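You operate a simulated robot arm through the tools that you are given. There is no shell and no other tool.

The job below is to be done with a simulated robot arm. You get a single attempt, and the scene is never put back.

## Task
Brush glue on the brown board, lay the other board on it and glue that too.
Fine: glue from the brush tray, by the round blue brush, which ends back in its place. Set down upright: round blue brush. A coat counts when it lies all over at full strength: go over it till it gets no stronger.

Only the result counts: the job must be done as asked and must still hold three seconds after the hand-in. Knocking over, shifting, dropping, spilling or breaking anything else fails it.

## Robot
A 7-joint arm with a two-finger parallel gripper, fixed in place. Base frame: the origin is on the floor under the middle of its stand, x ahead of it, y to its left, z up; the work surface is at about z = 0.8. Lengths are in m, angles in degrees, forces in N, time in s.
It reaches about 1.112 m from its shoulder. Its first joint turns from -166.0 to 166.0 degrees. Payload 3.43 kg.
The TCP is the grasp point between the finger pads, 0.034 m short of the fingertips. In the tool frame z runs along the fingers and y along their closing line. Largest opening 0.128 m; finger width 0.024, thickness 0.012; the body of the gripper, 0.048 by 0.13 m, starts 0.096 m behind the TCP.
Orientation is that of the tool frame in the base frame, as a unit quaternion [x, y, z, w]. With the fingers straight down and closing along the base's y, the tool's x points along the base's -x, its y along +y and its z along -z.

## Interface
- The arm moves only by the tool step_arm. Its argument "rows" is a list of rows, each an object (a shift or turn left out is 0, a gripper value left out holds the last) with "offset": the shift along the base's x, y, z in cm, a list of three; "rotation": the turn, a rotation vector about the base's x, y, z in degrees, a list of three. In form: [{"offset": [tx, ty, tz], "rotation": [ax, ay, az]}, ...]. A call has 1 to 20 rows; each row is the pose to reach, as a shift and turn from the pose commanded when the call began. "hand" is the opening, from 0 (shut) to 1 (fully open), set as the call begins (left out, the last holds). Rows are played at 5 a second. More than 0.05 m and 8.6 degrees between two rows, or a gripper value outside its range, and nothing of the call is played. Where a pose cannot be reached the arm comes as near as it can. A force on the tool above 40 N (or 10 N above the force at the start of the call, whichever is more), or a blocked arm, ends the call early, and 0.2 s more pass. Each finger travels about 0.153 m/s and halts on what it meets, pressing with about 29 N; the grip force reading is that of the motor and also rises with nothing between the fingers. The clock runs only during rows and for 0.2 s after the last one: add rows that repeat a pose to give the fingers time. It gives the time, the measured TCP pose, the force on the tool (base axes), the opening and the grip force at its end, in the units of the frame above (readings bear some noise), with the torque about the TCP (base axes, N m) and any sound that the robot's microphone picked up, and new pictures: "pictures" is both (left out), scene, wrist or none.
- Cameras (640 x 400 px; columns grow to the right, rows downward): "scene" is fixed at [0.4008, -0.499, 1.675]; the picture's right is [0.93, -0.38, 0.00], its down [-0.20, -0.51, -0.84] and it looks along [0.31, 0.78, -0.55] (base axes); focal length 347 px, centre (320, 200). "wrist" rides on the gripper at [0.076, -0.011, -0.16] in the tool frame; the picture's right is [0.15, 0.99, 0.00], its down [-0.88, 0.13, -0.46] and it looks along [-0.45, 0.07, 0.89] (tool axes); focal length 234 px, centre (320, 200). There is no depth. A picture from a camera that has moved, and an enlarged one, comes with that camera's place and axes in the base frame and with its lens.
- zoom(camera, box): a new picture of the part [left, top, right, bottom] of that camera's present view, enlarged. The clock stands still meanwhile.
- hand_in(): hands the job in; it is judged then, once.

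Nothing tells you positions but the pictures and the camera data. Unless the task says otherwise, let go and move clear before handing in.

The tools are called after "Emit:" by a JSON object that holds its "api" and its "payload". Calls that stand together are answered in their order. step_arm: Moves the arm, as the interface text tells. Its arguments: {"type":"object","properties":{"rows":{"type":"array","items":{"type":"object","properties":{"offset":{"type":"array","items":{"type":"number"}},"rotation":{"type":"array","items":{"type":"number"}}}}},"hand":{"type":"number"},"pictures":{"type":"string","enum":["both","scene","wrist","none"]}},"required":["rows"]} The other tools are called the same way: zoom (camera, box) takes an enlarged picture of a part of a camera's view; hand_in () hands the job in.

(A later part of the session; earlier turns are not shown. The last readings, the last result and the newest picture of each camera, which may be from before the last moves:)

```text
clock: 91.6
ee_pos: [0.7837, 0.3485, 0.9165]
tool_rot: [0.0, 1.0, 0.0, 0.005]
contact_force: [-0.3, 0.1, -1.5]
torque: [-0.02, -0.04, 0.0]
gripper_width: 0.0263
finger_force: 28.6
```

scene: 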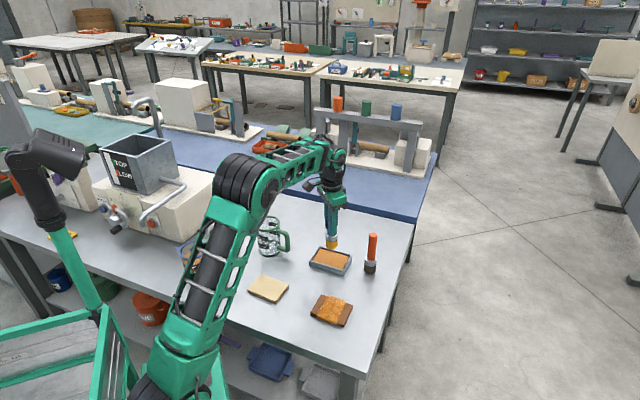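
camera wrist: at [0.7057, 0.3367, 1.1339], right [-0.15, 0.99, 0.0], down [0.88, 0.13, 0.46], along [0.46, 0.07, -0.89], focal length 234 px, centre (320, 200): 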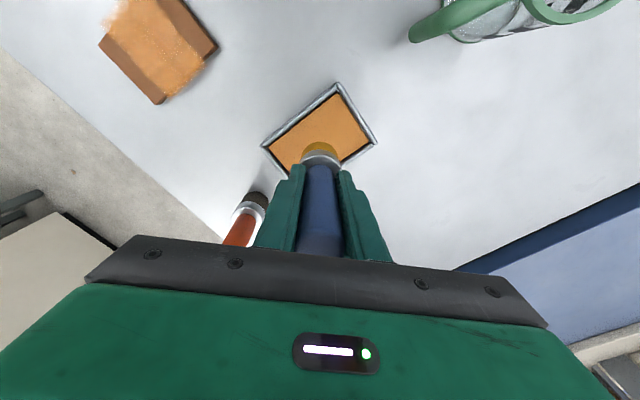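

Emit:
{"api": "step_arm", "payload": {"rows": [{"offset": [0, 0, -0.12]}, {"offset": [0, 0, -0.12]}], "pictures": "none"}}

```text
clock: 92.2
ee_pos: [0.784, 0.3465, 0.9157]
tool_rot: [0.0, 1.0, 0.001, 0.004]
contact_force: [-1.0, 0.9, 5.9]
torque: [0.07, 0.25, -0.01]
gripper_width: 0.0265
finger_force: 29.4
```

Emit:
{"api": "step_arm", "payload": {"rows": [{"offset": [0, 0, 2.5]}, {"offset": [0, 0, 5.5]}, {"offset": [-1.15, -4.75, 5.5]}, {"offset": [-2.3, -9.5, 5.5]}, {"offset": [-3.45, -14.25, 5.5]}, {"offset": [-4.6, -18.99, 5.5]}, {"offset": [-4.6, -18.99, 2]}, {"offset": [-4.6, -18.99, 0]}, {"offset": [-4.6, -18.99, -0.5]}, {"offset": [-4.6, -18.99, -0.5]}], "pictures": "none"}}

```text
clock: 94.4
ee_pos: [0.7401, 0.1555, 0.9103]
tool_rot: [-0.001, 1.0, 0.0, 0.004]
contact_force: [0.4, 0.0, 2.4]
torque: [-0.01, 0.05, 0.03]
gripper_width: 0.0263
finger_force: 28.9
```

Emit:
{"api": "step_arm", "payload": {"rows": [{"offset": [-0.76, -0.75, -0.05]}, {"offset": [-1.53, -1.49, -0.07]}, {"offset": [-2.29, -2.23, -0.09]}, {"offset": [-2.29, -2.23, -0.09]}], "pictures": "none"}}

```text
clock: 95.4
ee_pos: [0.7173, 0.1331, 0.911]
tool_rot: [0.0, 1.0, 0.001, 0.004]
contact_force: [0.5, 0.4, -0.6]
torque: [0.02, -0.03, -0.01]
gripper_width: 0.0261
finger_force: 29.1
```

Emit:
{"api": "step_arm", "payload": {"rows": [{"offset": [0, 0, -0.06]}, {"offset": [-0.76, -0.75, -0.08]}, {"offset": [-1.53, -1.49, -0.1]}, {"offset": [-2.29, -2.23, -0.11]}, {"offset": [-2.29, -2.23, -0.11]}], "pictures": "none"}}

```text
clock: 96.6
ee_pos: [0.6943, 0.1102, 0.9099]
tool_rot: [0.0, 1.0, 0.0, 0.005]
contact_force: [-0.1, 1.2, 7.6]
torque: [0.14, 0.05, 0.0]
gripper_width: 0.0261
finger_force: 29.1
```

Emit:
{"api": "step_arm", "payload": {"rows": [{"offset": [-0.74, 0.76, 0.01]}, {"offset": [-1.49, 1.53, 0.02]}, {"offset": [-2.23, 2.29, 0.02]}, {"offset": [-1.47, 3.04, 0.03]}, {"offset": [-0.7, 3.78, 0.04]}, {"offset": [0.06, 4.52, 0.05]}, {"offset": [0.06, 4.52, 0.05]}], "pictures": "none"}}

```text
clock: 98.2
ee_pos: [0.6947, 0.157, 0.9093]
tool_rot: [0.0, 1.0, 0.001, 0.004]
contact_force: [-2.3, -0.6, 7.7]
torque: [-0.08, 0.35, 0.0]
gripper_width: 0.0265
finger_force: 29.1
```

Emit:
{"api": "step_arm", "payload": {"rows": [{"offset": [0.76, 0.75, 0.02]}, {"offset": [1.53, 1.49, 0.03]}, {"offset": [2.29, 2.23, 0.05]}, {"offset": [1.53, 1.49, 0.03]}, {"offset": [0.76, 0.75, 0.02]}, {"offset": [0, 0, 0]}, {"offset": [1.12, -1.15, 0]}, {"offset": [2.23, -2.29, 0]}], "pictures": "none"}}

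```text
clock: 100.0
ee_pos: [0.7183, 0.1346, 0.9119]
tool_rot: [-0.001, 1.0, 0.0, 0.005]
contact_force: [-0.1, -0.7, -0.6]
torque: [-0.02, -0.02, 0.01]
gripper_width: 0.0262
finger_force: 29.1
```

Now back over the tray to compare the coat's strength.

Emit:
{"api": "step_arm", "payload": {"rows": [{"offset": [0, 0, 2.5]}, {"offset": [0, 0, 6.52]}, {"offset": [1.38, 4.24, 6.52]}, {"offset": [2.76, 8.49, 6.52]}, {"offset": [4.13, 12.73, 6.52]}, {"offset": [5.5, 16.98, 6.52]}, {"offset": [6.89, 21.22, 6.52]}, {"offset": [6.89, 21.22, 6.52]}, {"offset": [6.89, 21.22, 6.52]}], "pictures": "none"}}

Emit:
{"api": "zoom", "payload": {"camera": "scene", "box": [308, 290, 358, 330]}}

Emit:
{"api": "zoom", "payload": {"camera": "wrist", "box": [95, 0, 225, 110]}}

Emit:
{"api": "zoom", "payload": {"camera": "scene", "box": [295, 205, 375, 285]}}

```text
clock: 102.0
ee_pos: [0.7872, 0.3454, 0.9729]
tool_rot: [0.0, 1.0, 0.001, 0.005]
contact_force: [0.4, 0.8, -0.7]
torque: [0.01, -0.03, 0.01]
gripper_width: 0.0264
finger_force: 29.4
```

```text
10.00 times, centred on (333, 310) of scene
camera zoom: at [0.4008, -0.499, 1.675], right [0.93, -0.38, 0.0], down [-0.2, -0.51, -0.84], along [0.31, 0.78, -0.55], focal length 3470 px, centre (190, -900)
```

zoom: 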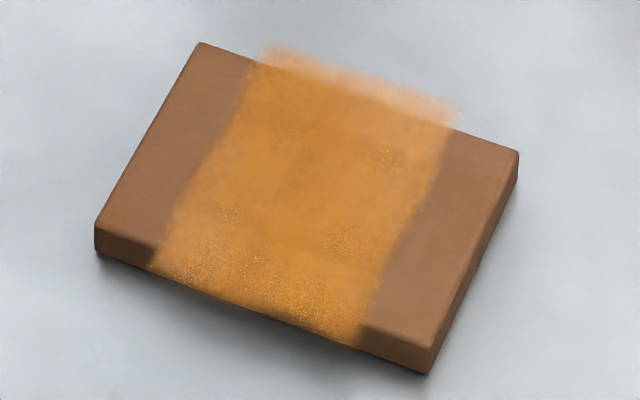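

```text
3.64 times, centred on (160, 55) of wrist
camera zoom: at [0.71, 0.3338, 1.1329], right [-0.15, 0.99, 0.0], down [0.88, 0.13, 0.46], along [0.46, 0.07, -0.89], focal length 852 px, centre (902, 727)
```

zoom: 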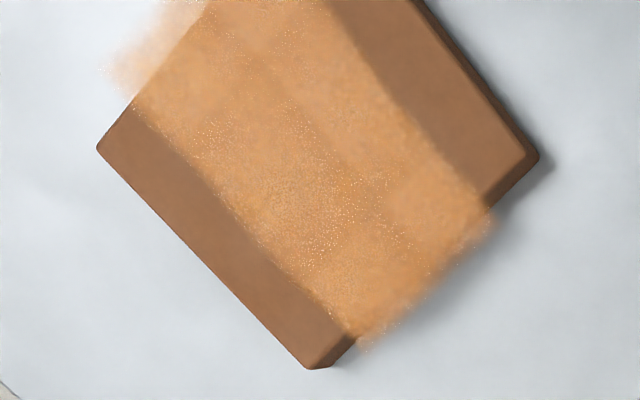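

```text
5.00 times, centred on (335, 245) of scene
camera zoom: at [0.4008, -0.499, 1.675], right [0.93, -0.38, 0.0], down [-0.2, -0.51, -0.84], along [0.31, 0.78, -0.55], focal length 1735 px, centre (245, -25)
```

zoom: 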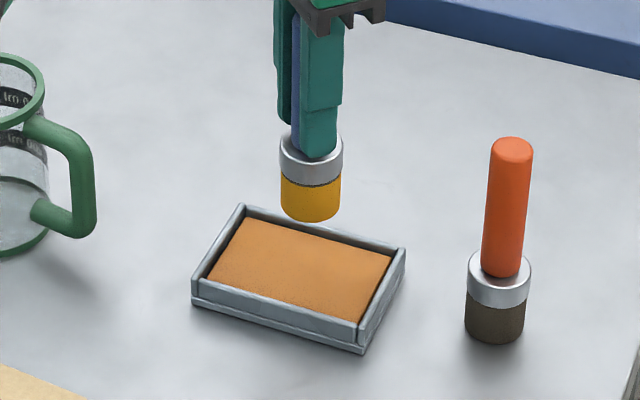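

The coat looks the same as before the extra pass, so it's at full strength. Next: return the blue brush to its home spot. Move above home first.

Emit:
{"api": "step_arm", "payload": {"rows": [{"offset": [-0.07, 4.7, 0]}, {"offset": [-0.14, 9.4, 0]}, {"offset": [-0.21, 14.13, 0]}, {"offset": [-0.21, 14.13, -3]}, {"offset": [-0.21, 14.13, -6]}, {"offset": [-0.21, 14.13, -7]}, {"offset": [-0.21, 14.13, -7.4]}, {"offset": [-0.21, 14.13, -7.4]}, {"offset": [-0.21, 14.13, -7.4]}], "pictures": "both"}}

Emit:
{"api": "zoom", "payload": {"camera": "scene", "box": [290, 190, 360, 250]}}

```text
clock: 104.0
ee_pos: [0.7843, 0.4869, 0.9005]
tool_rot: [0.001, 1.0, 0.0, 0.004]
contact_force: [1.1, 0.1, -1.0]
torque: [0.04, -0.01, 0.06]
gripper_width: 0.0264
finger_force: 29.0
camera wrist: at [0.707, 0.475, 1.0604], right [-0.15, 0.99, 0.0], down [0.88, 0.13, 0.46], along [0.46, 0.07, -0.89], focal length 234 px, centre (320, 200)
```

scene: 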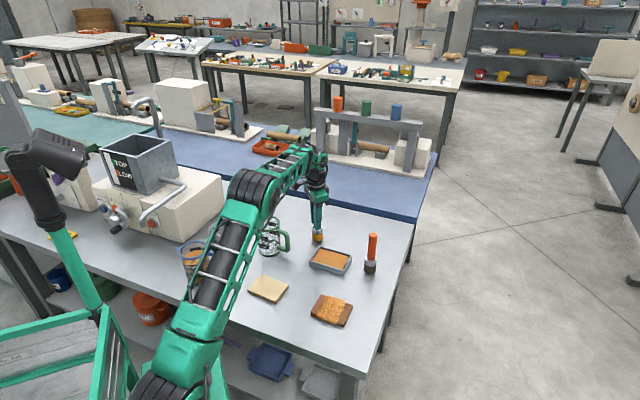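
wrist: 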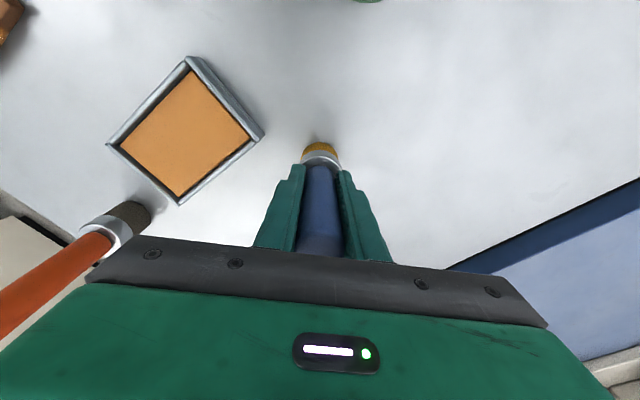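

```text
6.67 times, centred on (325, 220) of scene
camera zoom: at [0.4008, -0.499, 1.675], right [0.93, -0.38, 0.0], down [-0.2, -0.51, -0.84], along [0.31, 0.78, -0.55], focal length 2313 px, centre (287, 67)
```

zoom: 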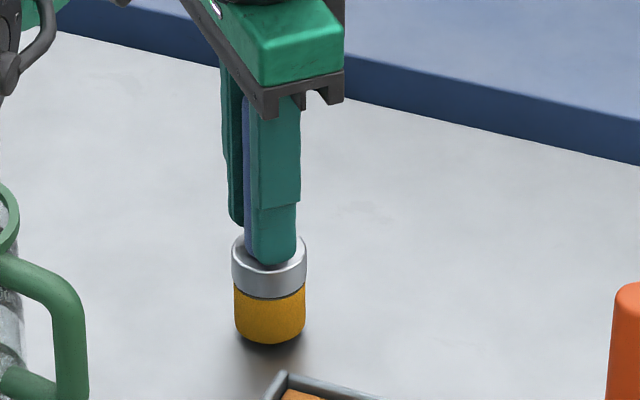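

The brush hangs ~6 mm above the table and ~4 mm to +x of its original place. I'll correct by −3.5 mm x, +1 mm y and lower to contact.

Emit:
{"api": "step_arm", "payload": {"rows": [{"offset": [-0.35, 0.1, 0]}, {"offset": [-0.35, 0.1, -0.2]}, {"offset": [-0.35, 0.1, -0.35]}, {"offset": [-0.35, 0.1, -0.35]}], "pictures": "none"}}

Emit:
{"api": "zoom", "payload": {"camera": "scene", "box": [290, 190, 360, 250]}}

```text
clock: 105.0
ee_pos: [0.779, 0.4877, 0.8964]
tool_rot: [0.001, 1.0, 0.0, 0.005]
contact_force: [0.2, -0.6, -0.5]
torque: [0.01, -0.02, -0.02]
gripper_width: 0.0264
finger_force: 28.8
```

```text
6.67 times, centred on (325, 220) of scene
camera zoom: at [0.4008, -0.499, 1.675], right [0.93, -0.38, 0.0], down [-0.2, -0.51, -0.84], along [0.31, 0.78, -0.55], focal length 2313 px, centre (287, 67)
```

zoom: 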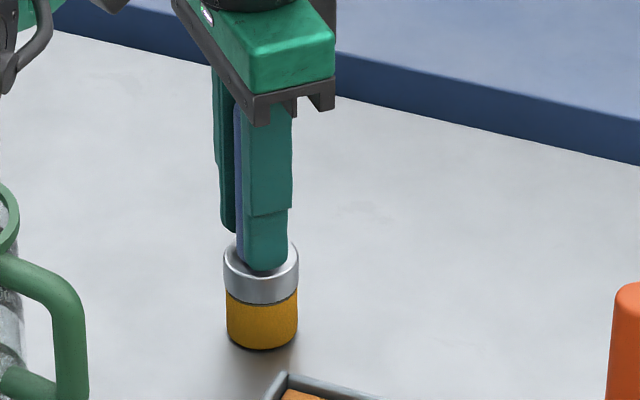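

Now it matches its original image position almost exactly. Lowering the last fraction until it touches.

Emit:
{"api": "step_arm", "payload": {"rows": [{"offset": [0.05, 0, -0.08]}, {"offset": [0.05, 0, -0.08]}], "pictures": "none"}}

```text
clock: 105.6
ee_pos: [0.7799, 0.4894, 0.8961]
tool_rot: [0.0, 1.0, 0.001, 0.004]
contact_force: [0.6, 1.7, -0.7]
torque: [-0.02, 0.02, -0.03]
gripper_width: 0.0261
finger_force: 29.2
```

Emit:
{"api": "step_arm", "payload": {"rows": [{"offset": [0, 0, -0.08]}, {"offset": [0, 0, -0.08]}], "pictures": "none"}}

```text
clock: 106.2
ee_pos: [0.7811, 0.4879, 0.8965]
tool_rot: [-0.001, 1.0, 0.001, 0.004]
contact_force: [0.6, -0.1, -0.6]
torque: [0.0, 0.01, -0.01]
gripper_width: 0.0262
finger_force: 28.9
```

Emit:
{"api": "step_arm", "payload": {"rows": [{"offset": [0, 0, -0.07]}, {"offset": [0, 0, -0.07]}], "pictures": "none"}}

```text
clock: 106.8
ee_pos: [0.7795, 0.4885, 0.8958]
tool_rot: [0.0, 1.0, 0.0, 0.005]
contact_force: [-1.4, -0.2, 5.6]
torque: [-0.04, 0.22, 0.02]
gripper_width: 0.0265
finger_force: 28.8
```

Touching at 5.6 N. Release the brush by opening partway, then check.

Emit:
{"api": "step_arm", "payload": {"rows": [{"offset": [0, 0, 0]}, {"offset": [0, 0, 0]}, {"offset": [0, 0, 0]}], "hand": 0.55, "pictures": "wrist"}}

Emit:
{"api": "zoom", "payload": {"camera": "scene", "box": [290, 190, 360, 250]}}

```text
clock: 107.6
ee_pos: [0.7799, 0.4884, 0.897]
tool_rot: [0.0, 1.0, 0.001, 0.004]
contact_force: [0.2, 0.2, 0.4]
torque: [-0.04, 0.02, 0.01]
gripper_width: 0.0705
finger_force: 0.0
camera wrist: at [0.7032, 0.4764, 1.0546], right [-0.15, 0.99, 0.0], down [0.88, 0.13, 0.46], along [0.46, 0.07, -0.89], focal length 234 px, centre (320, 200)
```

wrist: 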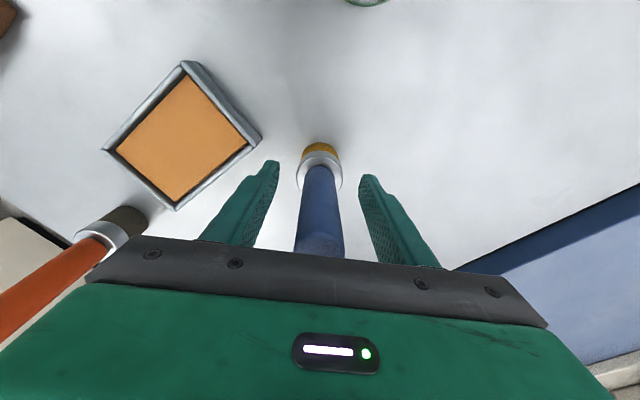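

```text
6.67 times, centred on (325, 220) of scene
camera zoom: at [0.4008, -0.499, 1.675], right [0.93, -0.38, 0.0], down [-0.2, -0.51, -0.84], along [0.31, 0.78, -0.55], focal length 2313 px, centre (287, 67)
```

zoom: 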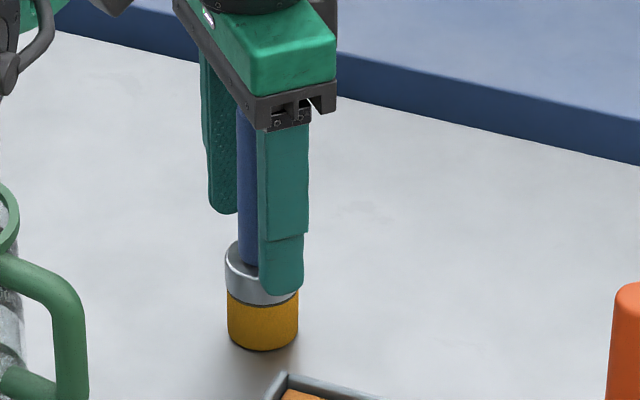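

The brush stands upright in its original place. I'll lift straight up clear of it, then go to the light board.

Emit:
{"api": "step_arm", "payload": {"rows": [{"offset": [0, 0, 3]}, {"offset": [0, 0, 6]}, {"offset": [0, 0, 10]}, {"offset": [0, 0, 14]}, {"offset": [0, 0, 17]}, {"offset": [0, 0, 17]}], "pictures": "both"}}

Emit:
{"api": "zoom", "payload": {"camera": "scene", "box": [290, 190, 360, 250]}}

```text
clock: 109.0
ee_pos: [0.7812, 0.4869, 1.0677]
tool_rot: [0.0, 1.0, 0.001, 0.004]
contact_force: [0.1, -0.2, 0.3]
torque: [0.01, -0.02, -0.01]
gripper_width: 0.0704
finger_force: 0.1
camera wrist: at [0.7033, 0.4754, 1.2263], right [-0.15, 0.99, 0.0], down [0.88, 0.13, 0.46], along [0.46, 0.07, -0.89], focal length 234 px, centre (320, 200)
```

scene: 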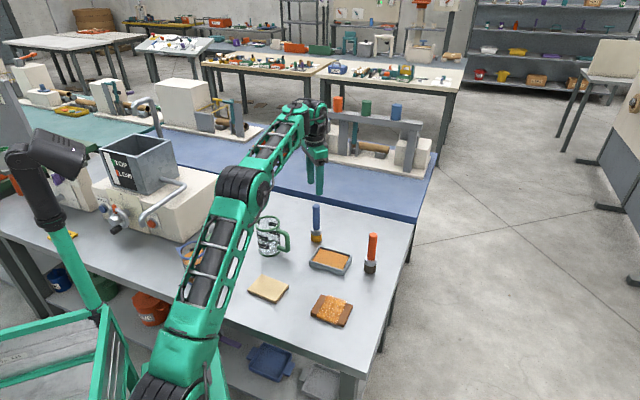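
wrist: 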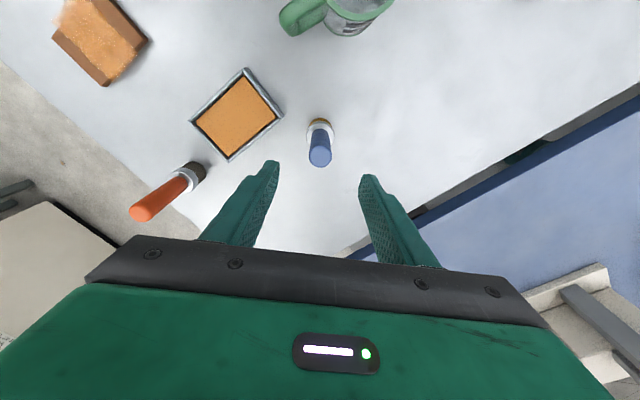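

```text
6.67 times, centred on (325, 220) of scene
camera zoom: at [0.4008, -0.499, 1.675], right [0.93, -0.38, 0.0], down [-0.2, -0.51, -0.84], along [0.31, 0.78, -0.55], focal length 2313 px, centre (287, 67)
```

zoom: 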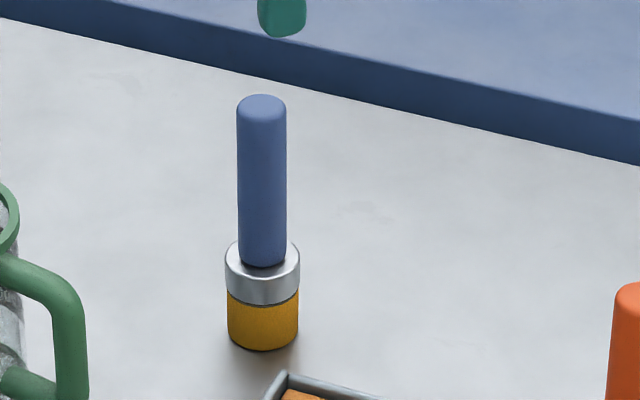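

The brush is exactly where it started. Now I'll move above the light board, rotating −49° so the fingers close across its short side, and open fully.

Emit:
{"api": "step_arm", "payload": {"rows": [{"offset": [-3.39, -2.6, -0.3], "rotation": [0, 0, -7]}, {"offset": [-6.77, -5.2, -0.6], "rotation": [0, 0, -14]}, {"offset": [-10.16, -7.8, -0.9], "rotation": [0, 0, -21]}, {"offset": [-13.54, -10.4, -1.2], "rotation": [0, 0, -28]}, {"offset": [-16.93, -13, -1.5], "rotation": [0, 0, -35]}, {"offset": [-20.3, -15.6, -1.8], "rotation": [0, 0, -42]}, {"offset": [-23.7, -18.2, -2], "rotation": [0, 0, -49.3]}, {"offset": [-23.7, -18.2, -2], "rotation": [0, 0, -49.3]}, {"offset": [-23.7, -18.2, -2], "rotation": [0, 0, -49.3]}], "hand": 1, "pictures": "both"}}

Emit:
{"api": "zoom", "payload": {"camera": "wrist", "box": [220, 60, 420, 200]}}

```text
clock: 111.0
ee_pos: [0.5443, 0.3025, 1.0497]
tool_rot: [0.417, 0.909, -0.002, 0.004]
contact_force: [-0.1, 0.2, 0.0]
torque: [0.01, 0.01, 0.02]
gripper_width: 0.128
finger_force: 0.0
camera wrist: at [0.4847, 0.3538, 1.2088], right [0.65, 0.76, 0.0], down [0.67, -0.58, 0.46], along [0.35, -0.3, -0.89], focal length 234 px, centre (320, 200)
```

scene: 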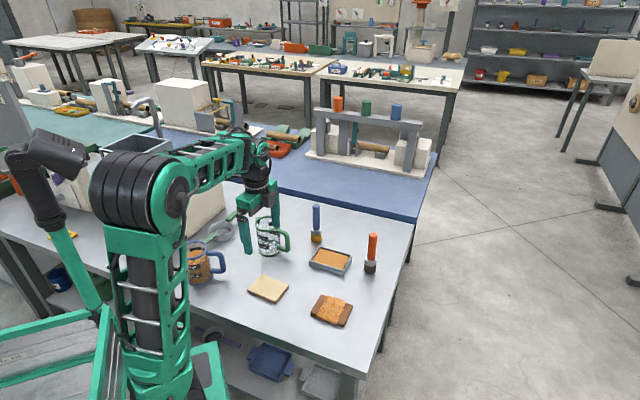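
wrist: 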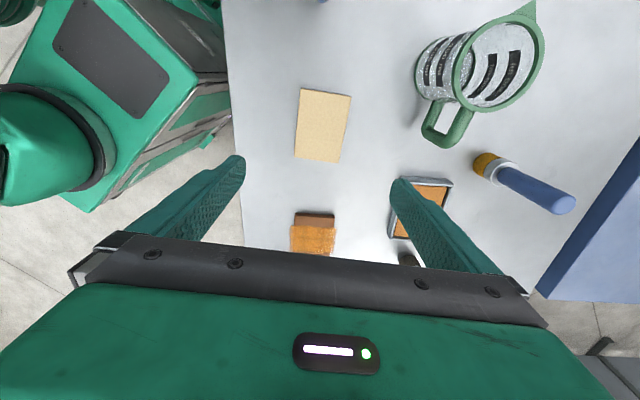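

```text
2.86 times, centred on (320, 130) of wrist
camera zoom: at [0.4847, 0.3538, 1.2088], right [0.65, 0.76, 0.0], down [0.67, -0.58, 0.46], along [0.35, -0.3, -0.89], focal length 669 px, centre (320, 400)
```

zoom: 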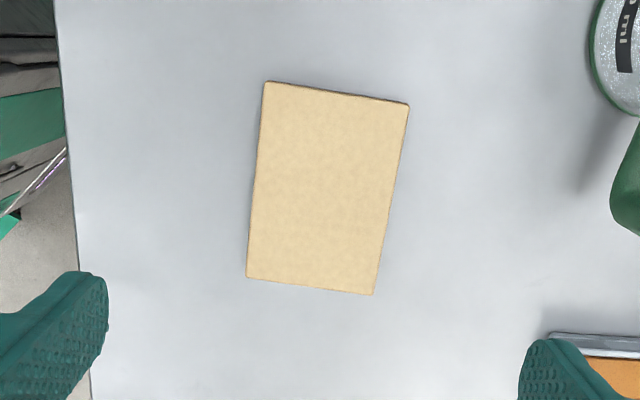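

Light board centre ≈ (0.543, 0.306), short side at 41.4°. I'll adjust and descend to just above the board's level, then check.

Emit:
{"api": "step_arm", "payload": {"rows": [{"offset": [-0.12, 0.34, -4], "rotation": [0, 0, 0.7]}, {"offset": [-0.12, 0.34, -8], "rotation": [0, 0, 0.7]}, {"offset": [-0.12, 0.34, -12], "rotation": [0, 0, 0.7]}, {"offset": [-0.12, 0.34, -16], "rotation": [0, 0, 0.7]}, {"offset": [-0.12, 0.34, -18], "rotation": [0, 0, 0.7]}, {"offset": [-0.12, 0.34, -18], "rotation": [0, 0, 0.7]}, {"offset": [-0.12, 0.34, -18], "rotation": [0, 0, 0.7]}], "pictures": "both"}}

Emit:
{"api": "zoom", "payload": {"camera": "scene", "box": [230, 250, 310, 310]}}

```text
clock: 112.6
ee_pos: [0.5403, 0.3083, 0.8683]
tool_rot: [0.412, 0.911, -0.001, 0.004]
contact_force: [0.1, -0.7, 0.1]
torque: [-0.01, -0.03, -0.01]
gripper_width: 0.1281
finger_force: 0.1
camera wrist: at [0.4815, 0.3583, 1.0277], right [0.65, 0.76, 0.0], down [0.68, -0.57, 0.46], along [0.35, -0.3, -0.89], focal length 234 px, centre (320, 200)
```

scene: 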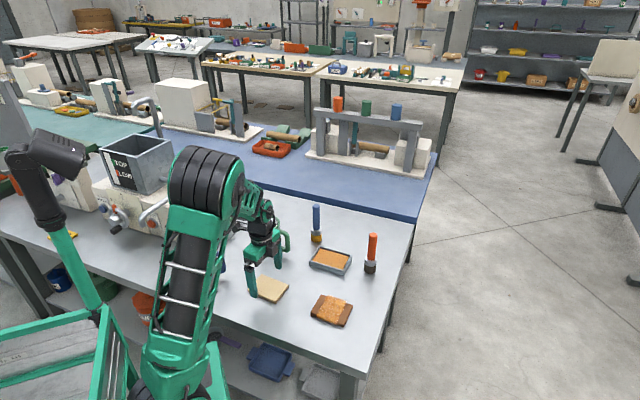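
wrist: 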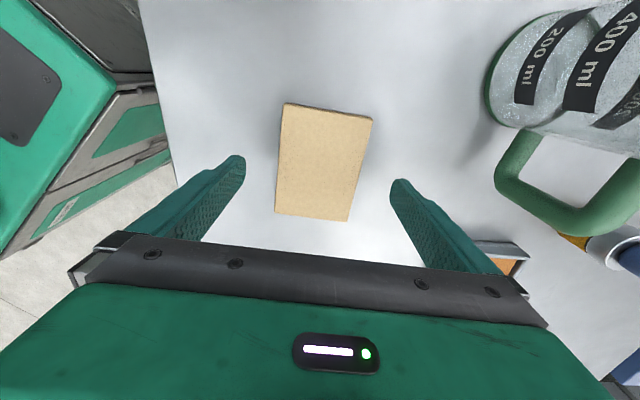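

```text
6.67 times, centred on (270, 280) of scene
camera zoom: at [0.4008, -0.499, 1.675], right [0.93, -0.38, 0.0], down [-0.2, -0.51, -0.84], along [0.31, 0.78, -0.55], focal length 2313 px, centre (653, -333)
```

zoom: 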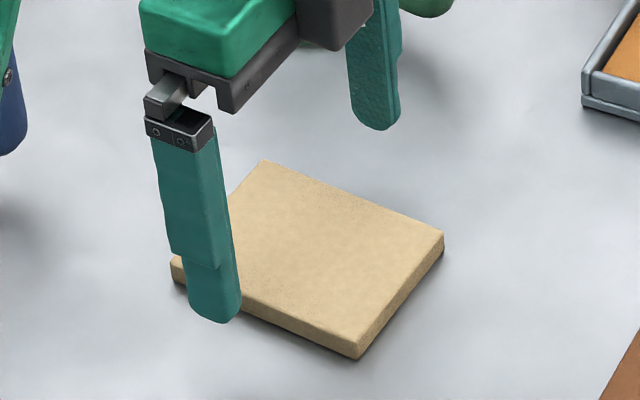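

Nearly centred. Shift 3 mm and lower to bring the fingertips beside the board's edges (tips ≈ 5 mm above the table).

Emit:
{"api": "step_arm", "payload": {"rows": [{"offset": [0.31, -0.2, 0]}, {"offset": [0.31, -0.2, -1.5]}, {"offset": [0.31, -0.2, -2.8]}, {"offset": [0.31, -0.2, -2.8]}, {"offset": [0.31, -0.2, -2.8]}], "pictures": "wrist"}}

Emit:
{"api": "zoom", "payload": {"camera": "scene", "box": [230, 250, 310, 310]}}

```text
clock: 113.8
ee_pos: [0.5436, 0.3078, 0.8386]
tool_rot: [0.411, 0.911, -0.001, 0.004]
contact_force: [-0.3, -0.3, -0.1]
torque: [0.0, 0.03, 0.03]
gripper_width: 0.128
finger_force: 0.0
camera wrist: at [0.4846, 0.3575, 0.9976], right [0.65, 0.76, 0.0], down [0.68, -0.57, 0.46], along [0.35, -0.3, -0.89], focal length 234 px, centre (320, 200)
```

wrist: 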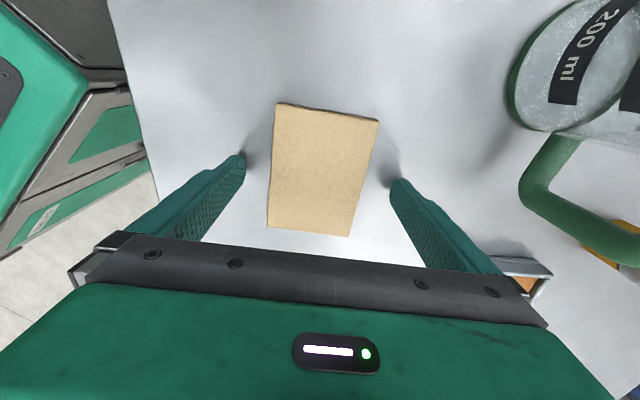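

```text
6.67 times, centred on (270, 280) of scene
camera zoom: at [0.4008, -0.499, 1.675], right [0.93, -0.38, 0.0], down [-0.2, -0.51, -0.84], along [0.31, 0.78, -0.55], focal length 2313 px, centre (653, -333)
```

zoom: 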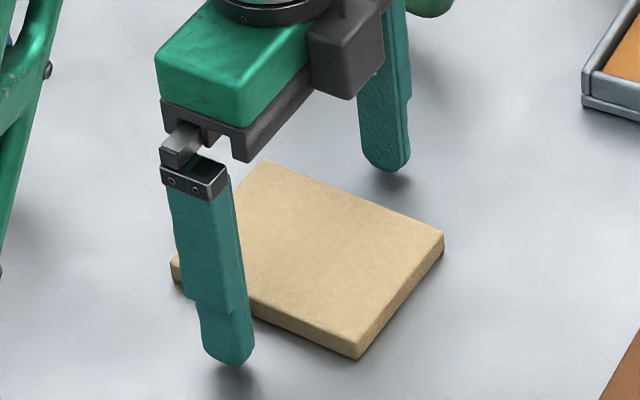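

The fingertips flank the board a few mm above the table. I'll lower 1.5 mm more and close on it.

Emit:
{"api": "step_arm", "payload": {"rows": [{"offset": [0, 0, -0.15]}, {"offset": [0, 0, -0.15]}], "pictures": "none"}}

Emit:
{"api": "step_arm", "payload": {"rows": [{"offset": [0, 0, 0]}, {"offset": [0, 0, 0]}, {"offset": [0, 0, 0]}, {"offset": [0, 0, 0]}], "hand": 0, "pictures": "both"}}

Emit:
{"api": "zoom", "payload": {"camera": "scene", "box": [230, 250, 310, 310]}}

```text
clock: 114.4
ee_pos: [0.5443, 0.3075, 0.8373]
tool_rot: [0.412, 0.911, -0.002, 0.004]
contact_force: [0.2, -0.3, 0.0]
torque: [0.01, 0.0, -0.02]
gripper_width: 0.1279
finger_force: 0.0
```

```text
clock: 115.4
ee_pos: [0.5445, 0.3076, 0.8376]
tool_rot: [0.411, 0.911, -0.001, 0.004]
contact_force: [0.4, -0.1, 0.3]
torque: [0.01, 0.05, -0.02]
gripper_width: 0.0787
finger_force: 29.1
camera wrist: at [0.485, 0.3572, 0.996], right [0.65, 0.76, 0.0], down [0.68, -0.57, 0.46], along [0.35, -0.3, -0.89], focal length 234 px, centre (320, 200)
```

scene: 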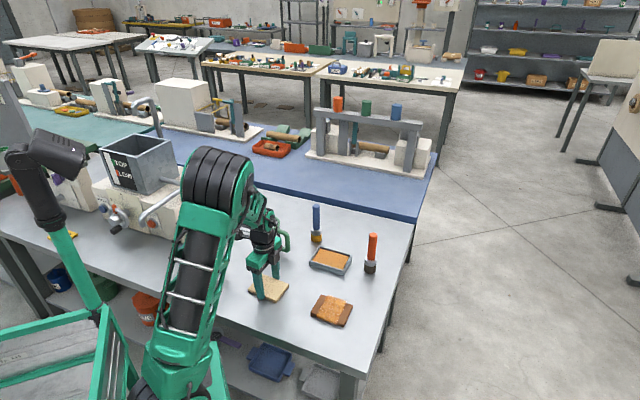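
wrist: 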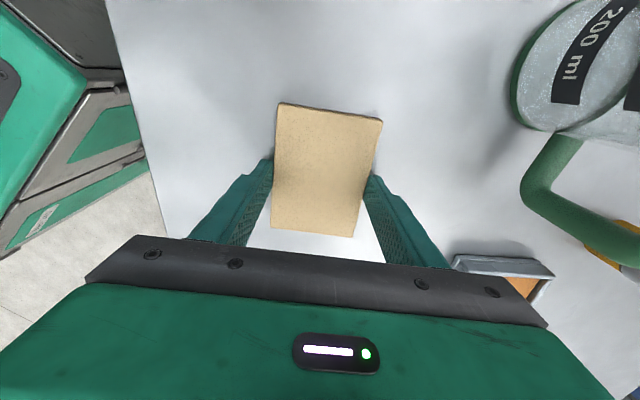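

```text
6.67 times, centred on (270, 280) of scene
camera zoom: at [0.4008, -0.499, 1.675], right [0.93, -0.38, 0.0], down [-0.2, -0.51, -0.84], along [0.31, 0.78, -0.55], focal length 2313 px, centre (653, -333)
```

zoom: 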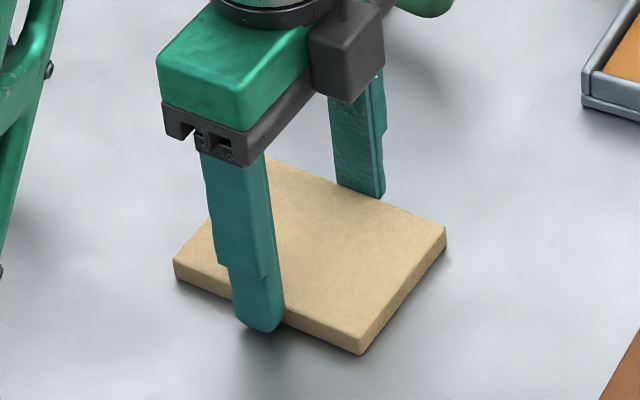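

Board gripped (78.7 mm) and centred on the TCP. Lifting it straight up.

Emit:
{"api": "step_arm", "payload": {"rows": [{"offset": [0, 0, 1.5]}, {"offset": [0, 0, 5]}, {"offset": [0, 0, 9]}, {"offset": [0, 0, 12]}, {"offset": [0, 0, 12]}], "pictures": "both"}}

Emit:
{"api": "zoom", "payload": {"camera": "wrist", "box": [230, 80, 430, 240]}}

```text
clock: 116.6
ee_pos: [0.5433, 0.3092, 0.9567]
tool_rot: [0.412, 0.911, -0.001, 0.005]
contact_force: [0.4, 1.0, -0.1]
torque: [0.03, 0.0, -0.02]
gripper_width: 0.0791
finger_force: 29.0
camera wrist: at [0.483, 0.3584, 1.1153], right [0.65, 0.76, 0.0], down [0.68, -0.57, 0.46], along [0.35, -0.3, -0.89], focal length 234 px, centre (320, 200)
```

scene: 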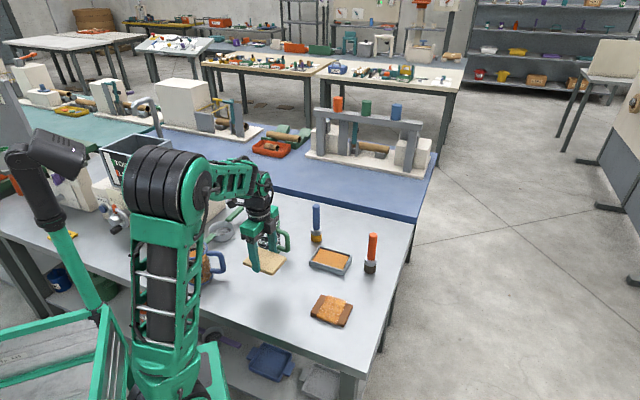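
wrist: 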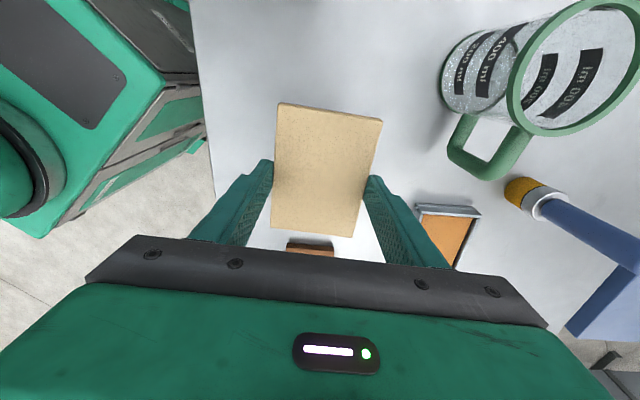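

```text
2.50 times, centred on (330, 160) of wrist
camera zoom: at [0.483, 0.3584, 1.1153], right [0.65, 0.76, 0.0], down [0.68, -0.57, 0.46], along [0.35, -0.3, -0.89], focal length 585 px, centre (295, 300)
```

zoom: 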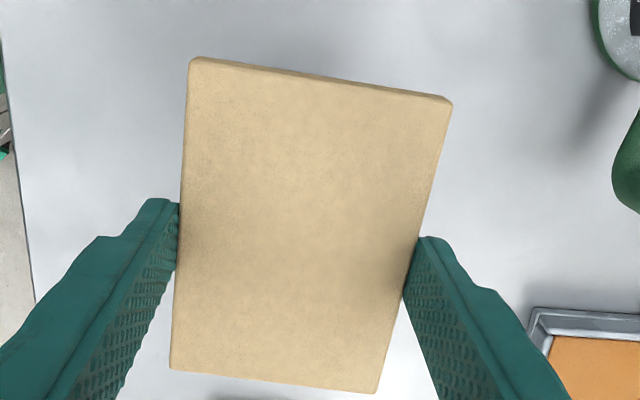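

The board is held level. Moving it above the brown board, turning +2.9° to match.

Emit:
{"api": "step_arm", "payload": {"rows": [{"offset": [3.2, -3.26, 0], "rotation": [0, 0, 0.6]}, {"offset": [6.4, -6.52, 0], "rotation": [0, 0, 1.2]}, {"offset": [9.6, -9.8, 0], "rotation": [0, 0, 1.8]}, {"offset": [12.8, -13.06, 0], "rotation": [0, 0, 2.4]}, {"offset": [16.0, -16.3, 0], "rotation": [0, 0, 2.9]}, {"offset": [16.0, -16.3, 0], "rotation": [0, 0, 2.9]}, {"offset": [16.0, -16.3, 0], "rotation": [0, 0, 2.9]}], "pictures": "both"}}

Emit:
{"api": "zoom", "payload": {"camera": "scene", "box": [285, 255, 385, 335]}}

```text
clock: 118.2
ee_pos: [0.7063, 0.1466, 0.9601]
tool_rot: [0.388, 0.922, -0.001, 0.004]
contact_force: [0.3, 0.7, -0.7]
torque: [0.01, 0.01, -0.01]
gripper_width: 0.0787
finger_force: 29.0
camera wrist: at [0.6445, 0.1948, 1.1196], right [0.61, 0.8, 0.0], down [0.7, -0.54, 0.46], along [0.37, -0.28, -0.89], focal length 234 px, centre (320, 200)
```

scene: 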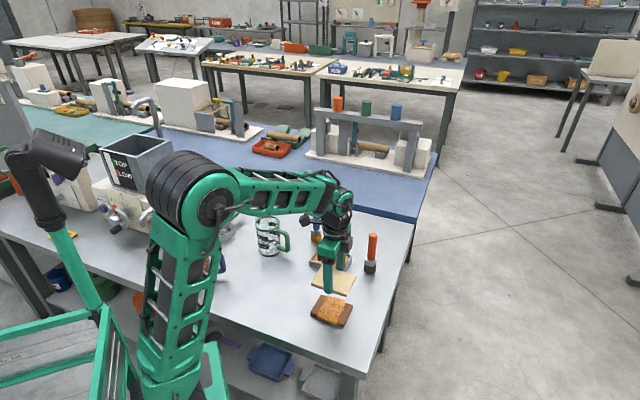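
wrist: 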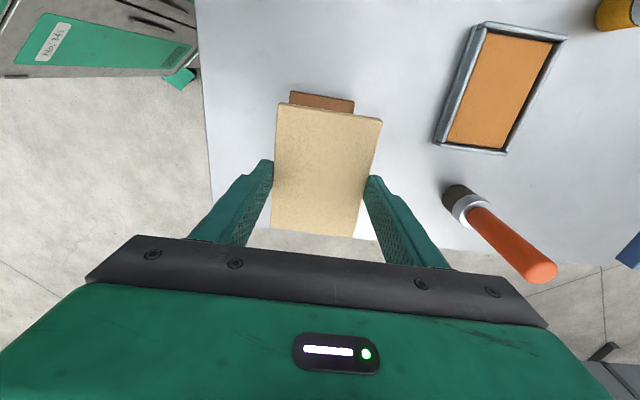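

```text
5.00 times, centred on (335, 295) of scene
camera zoom: at [0.4008, -0.499, 1.675], right [0.93, -0.38, 0.0], down [-0.2, -0.51, -0.84], along [0.31, 0.78, -0.55], focal length 1735 px, centre (245, -275)
```

zoom: 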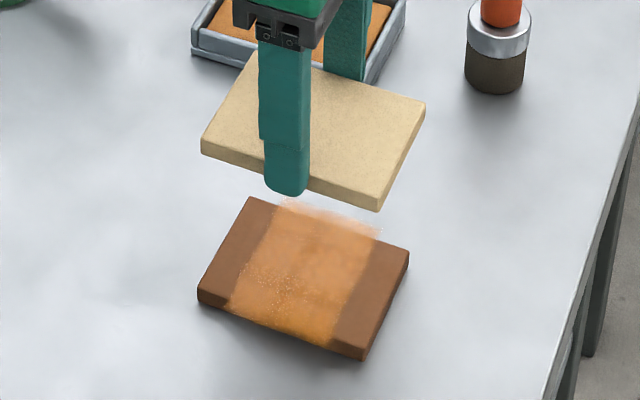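

I'll zoom in on the wrist view to align the held board with the brown board beneath.

Emit:
{"api": "zoom", "payload": {"camera": "wrist", "box": [260, 80, 400, 180]}}

Emit:
{"api": "zoom", "payload": {"camera": "wrist", "box": [260, 160, 400, 250]}}

Emit:
{"api": "zoom", "payload": {"camera": "scene", "box": [305, 260, 365, 330]}}

```text
4.00 times, centred on (330, 130) of wrist
camera zoom: at [0.6445, 0.1948, 1.1196], right [0.61, 0.8, 0.0], down [0.7, -0.54, 0.46], along [0.37, -0.28, -0.89], focal length 937 px, centre (280, 480)
```

zoom: 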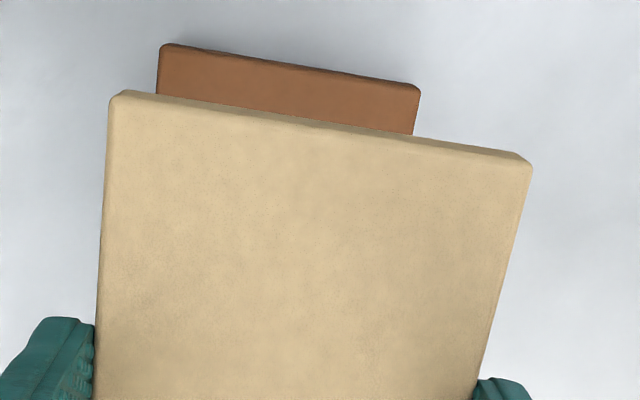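

```text
4.44 times, centred on (330, 205) of wrist
camera zoom: at [0.6445, 0.1948, 1.1196], right [0.61, 0.8, 0.0], down [0.7, -0.54, 0.46], along [0.37, -0.28, -0.89], focal length 1041 px, centre (276, 178)
```

zoom: 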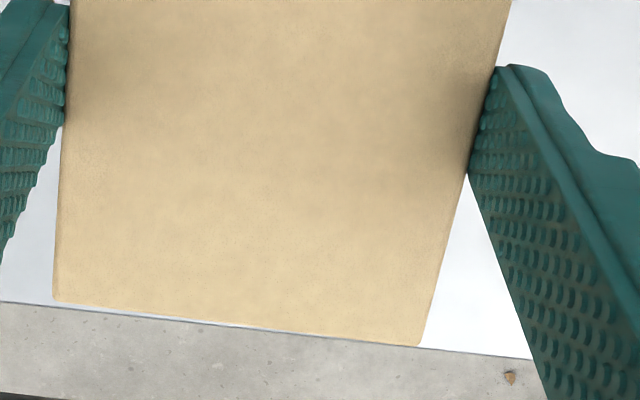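

```text
5.71 times, centred on (335, 295) of scene
camera zoom: at [0.4008, -0.499, 1.675], right [0.93, -0.38, 0.0], down [-0.2, -0.51, -0.84], along [0.31, 0.78, -0.55], focal length 1983 px, centre (234, -343)
```

zoom: 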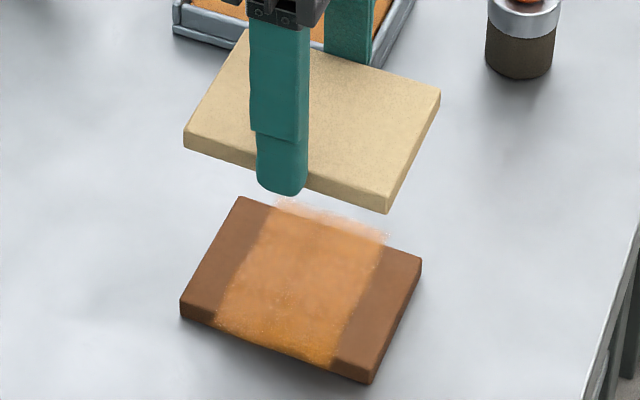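

The held board sits about 5 mm to +x and 2 mm to +y of the brown one. I'll correct and lower to a few mm above it.

Emit:
{"api": "step_arm", "payload": {"rows": [{"offset": [-0.5, -0.18, -2], "rotation": [0, 0, 0.3]}, {"offset": [-0.5, -0.18, -6], "rotation": [0, 0, 0.3]}, {"offset": [-0.5, -0.18, -9], "rotation": [0, 0, 0.3]}, {"offset": [-0.5, -0.18, -10.4], "rotation": [0, 0, 0.3]}, {"offset": [-0.5, -0.18, -10.4], "rotation": [0, 0, 0.3]}, {"offset": [-0.5, -0.18, -10.4], "rotation": [0, 0, 0.3]}], "pictures": "both"}}

Emit:
{"api": "zoom", "payload": {"camera": "scene", "box": [305, 270, 365, 330]}}

Emit:
{"api": "zoom", "payload": {"camera": "wrist", "box": [260, 80, 400, 180]}}

```text
clock: 119.6
ee_pos: [0.6988, 0.1426, 0.8515]
tool_rot: [0.386, 0.922, -0.002, 0.004]
contact_force: [-0.9, 0.4, -0.8]
torque: [0.01, -0.01, 0.0]
gripper_width: 0.0789
finger_force: 28.7
camera wrist: at [0.6377, 0.1892, 1.0115], right [0.6, 0.8, 0.0], down [0.71, -0.53, 0.46], along [0.37, -0.28, -0.89], focal length 234 px, centre (320, 200)
```

scene: 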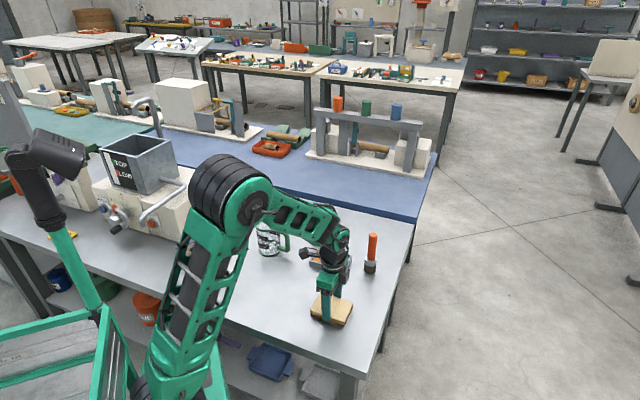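
wrist: 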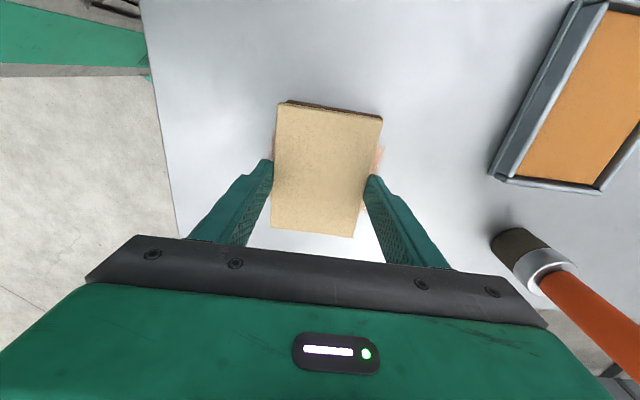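

```text
6.67 times, centred on (335, 300) of scene
camera zoom: at [0.4008, -0.499, 1.675], right [0.93, -0.38, 0.0], down [-0.2, -0.51, -0.84], along [0.31, 0.78, -0.55], focal length 2313 px, centre (220, -467)
```

zoom: 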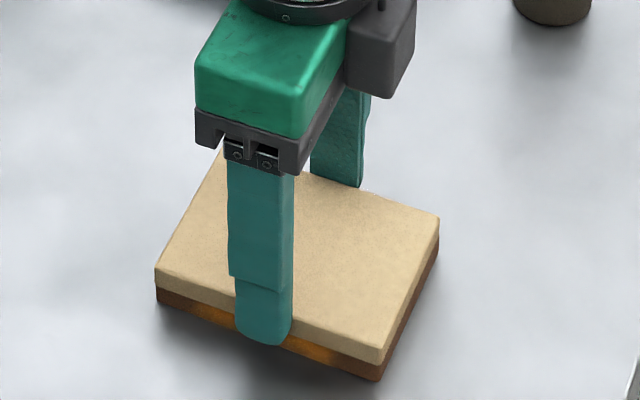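

```text
4.00 times, centred on (330, 130) of wrist
camera zoom: at [0.6377, 0.1892, 1.0115], right [0.6, 0.8, 0.0], down [0.71, -0.53, 0.46], along [0.37, -0.28, -0.89], focal length 937 px, centre (280, 480)
```

zoom: 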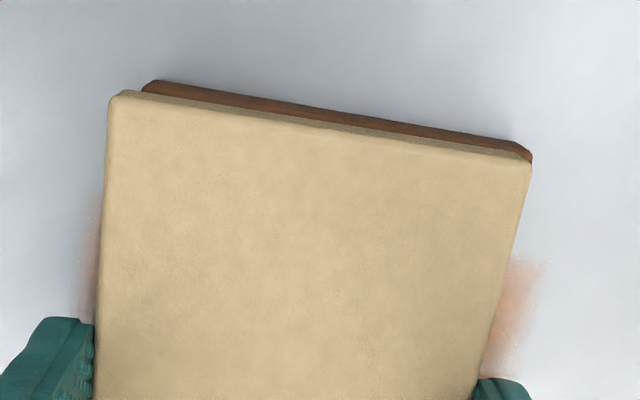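

Now it's 2 mm short in x and 4 mm in y. Correcting laterally with the 3 mm gap still open.

Emit:
{"api": "step_arm", "payload": {"rows": [{"offset": [0.2, 0.38, 0.05]}, {"offset": [0.2, 0.38, 0.05]}, {"offset": [0.2, 0.38, 0.05]}], "pictures": "none"}}

Emit:
{"api": "zoom", "payload": {"camera": "wrist", "box": [260, 80, 400, 180]}}

Emit:
{"api": "zoom", "payload": {"camera": "scene", "box": [305, 270, 365, 330]}}

```text
clock: 120.4
ee_pos: [0.7024, 0.1469, 0.8518]
tool_rot: [0.386, 0.922, -0.002, 0.004]
contact_force: [-0.3, 0.4, -1.3]
torque: [0.02, 0.03, 0.04]
gripper_width: 0.0792
finger_force: 29.4
```

```text
4.00 times, centred on (330, 130) of wrist
camera zoom: at [0.6399, 0.1939, 1.0118], right [0.6, 0.8, 0.0], down [0.71, -0.53, 0.46], along [0.37, -0.28, -0.89], focal length 937 px, centre (280, 480)
```

zoom: 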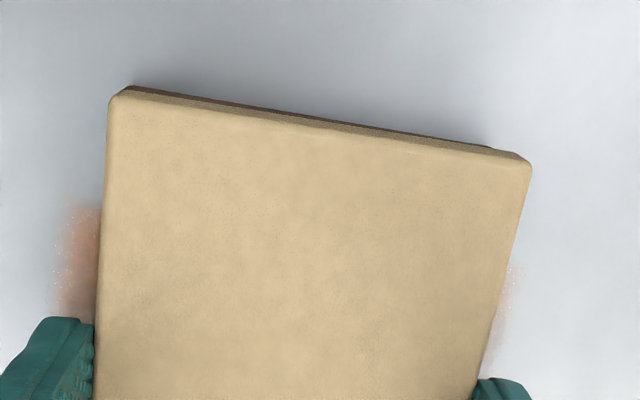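

```text
6.67 times, centred on (335, 300) of scene
camera zoom: at [0.4008, -0.499, 1.675], right [0.93, -0.38, 0.0], down [-0.2, -0.51, -0.84], along [0.31, 0.78, -0.55], focal length 2313 px, centre (220, -467)
```

zoom: 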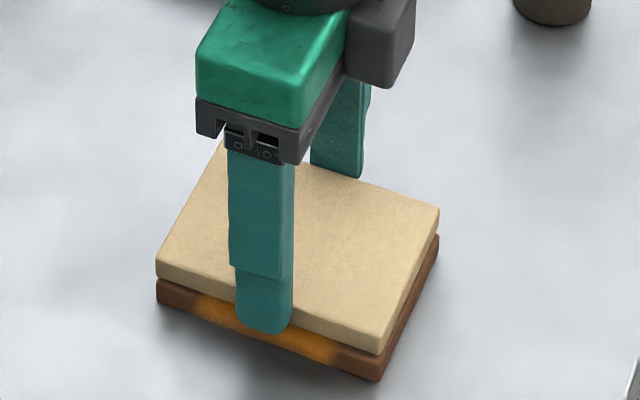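

Aligned within about 1 mm. Now lowering until it rests on the brown board.

Emit:
{"api": "step_arm", "payload": {"rows": [{"offset": [0, 0, -0.2]}, {"offset": [0, 0, -0.2]}], "pictures": "none"}}

```text
clock: 121.0
ee_pos: [0.7037, 0.1475, 0.8509]
tool_rot: [0.386, 0.922, -0.001, 0.005]
contact_force: [-1.1, -0.1, 1.9]
torque: [-0.04, 0.14, 0.0]
gripper_width: 0.0788
finger_force: 29.2
```

Emit:
{"api": "step_arm", "payload": {"rows": [{"offset": [0, 0, -0.07]}, {"offset": [0, 0, -0.07]}], "pictures": "none"}}

Emit:
{"api": "zoom", "payload": {"camera": "scene", "box": [305, 275, 365, 330]}}

Emit:
{"api": "zoom", "payload": {"camera": "wrist", "box": [260, 80, 400, 180]}}

```text
clock: 121.6
ee_pos: [0.7028, 0.1467, 0.8512]
tool_rot: [0.386, 0.923, -0.001, 0.004]
contact_force: [1.3, 2.4, 8.5]
torque: [0.01, 0.08, -0.01]
gripper_width: 0.0791
finger_force: 29.1
```

```text
7.27 times, centred on (335, 302) of scene
camera zoom: at [0.4008, -0.499, 1.675], right [0.93, -0.38, 0.0], down [-0.2, -0.51, -0.84], along [0.31, 0.78, -0.55], focal length 2524 px, centre (211, -546)
```

zoom: 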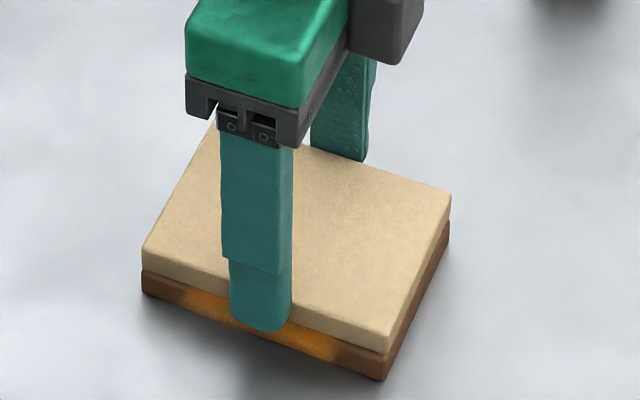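

```text
4.00 times, centred on (330, 130) of wrist
camera zoom: at [0.64, 0.1933, 1.0098], right [0.6, 0.8, 0.0], down [0.71, -0.53, 0.46], along [0.37, -0.28, -0.89], focal length 937 px, centre (280, 480)
```

zoom: 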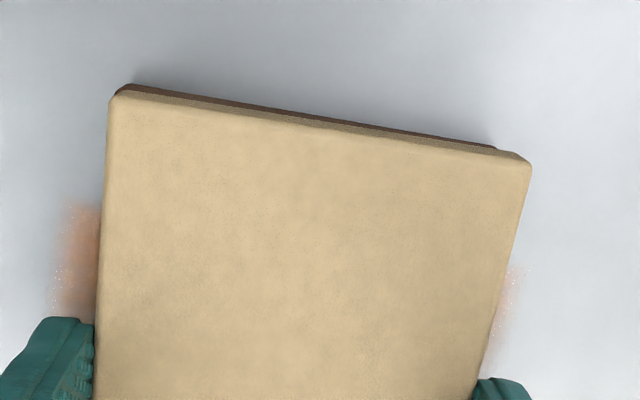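

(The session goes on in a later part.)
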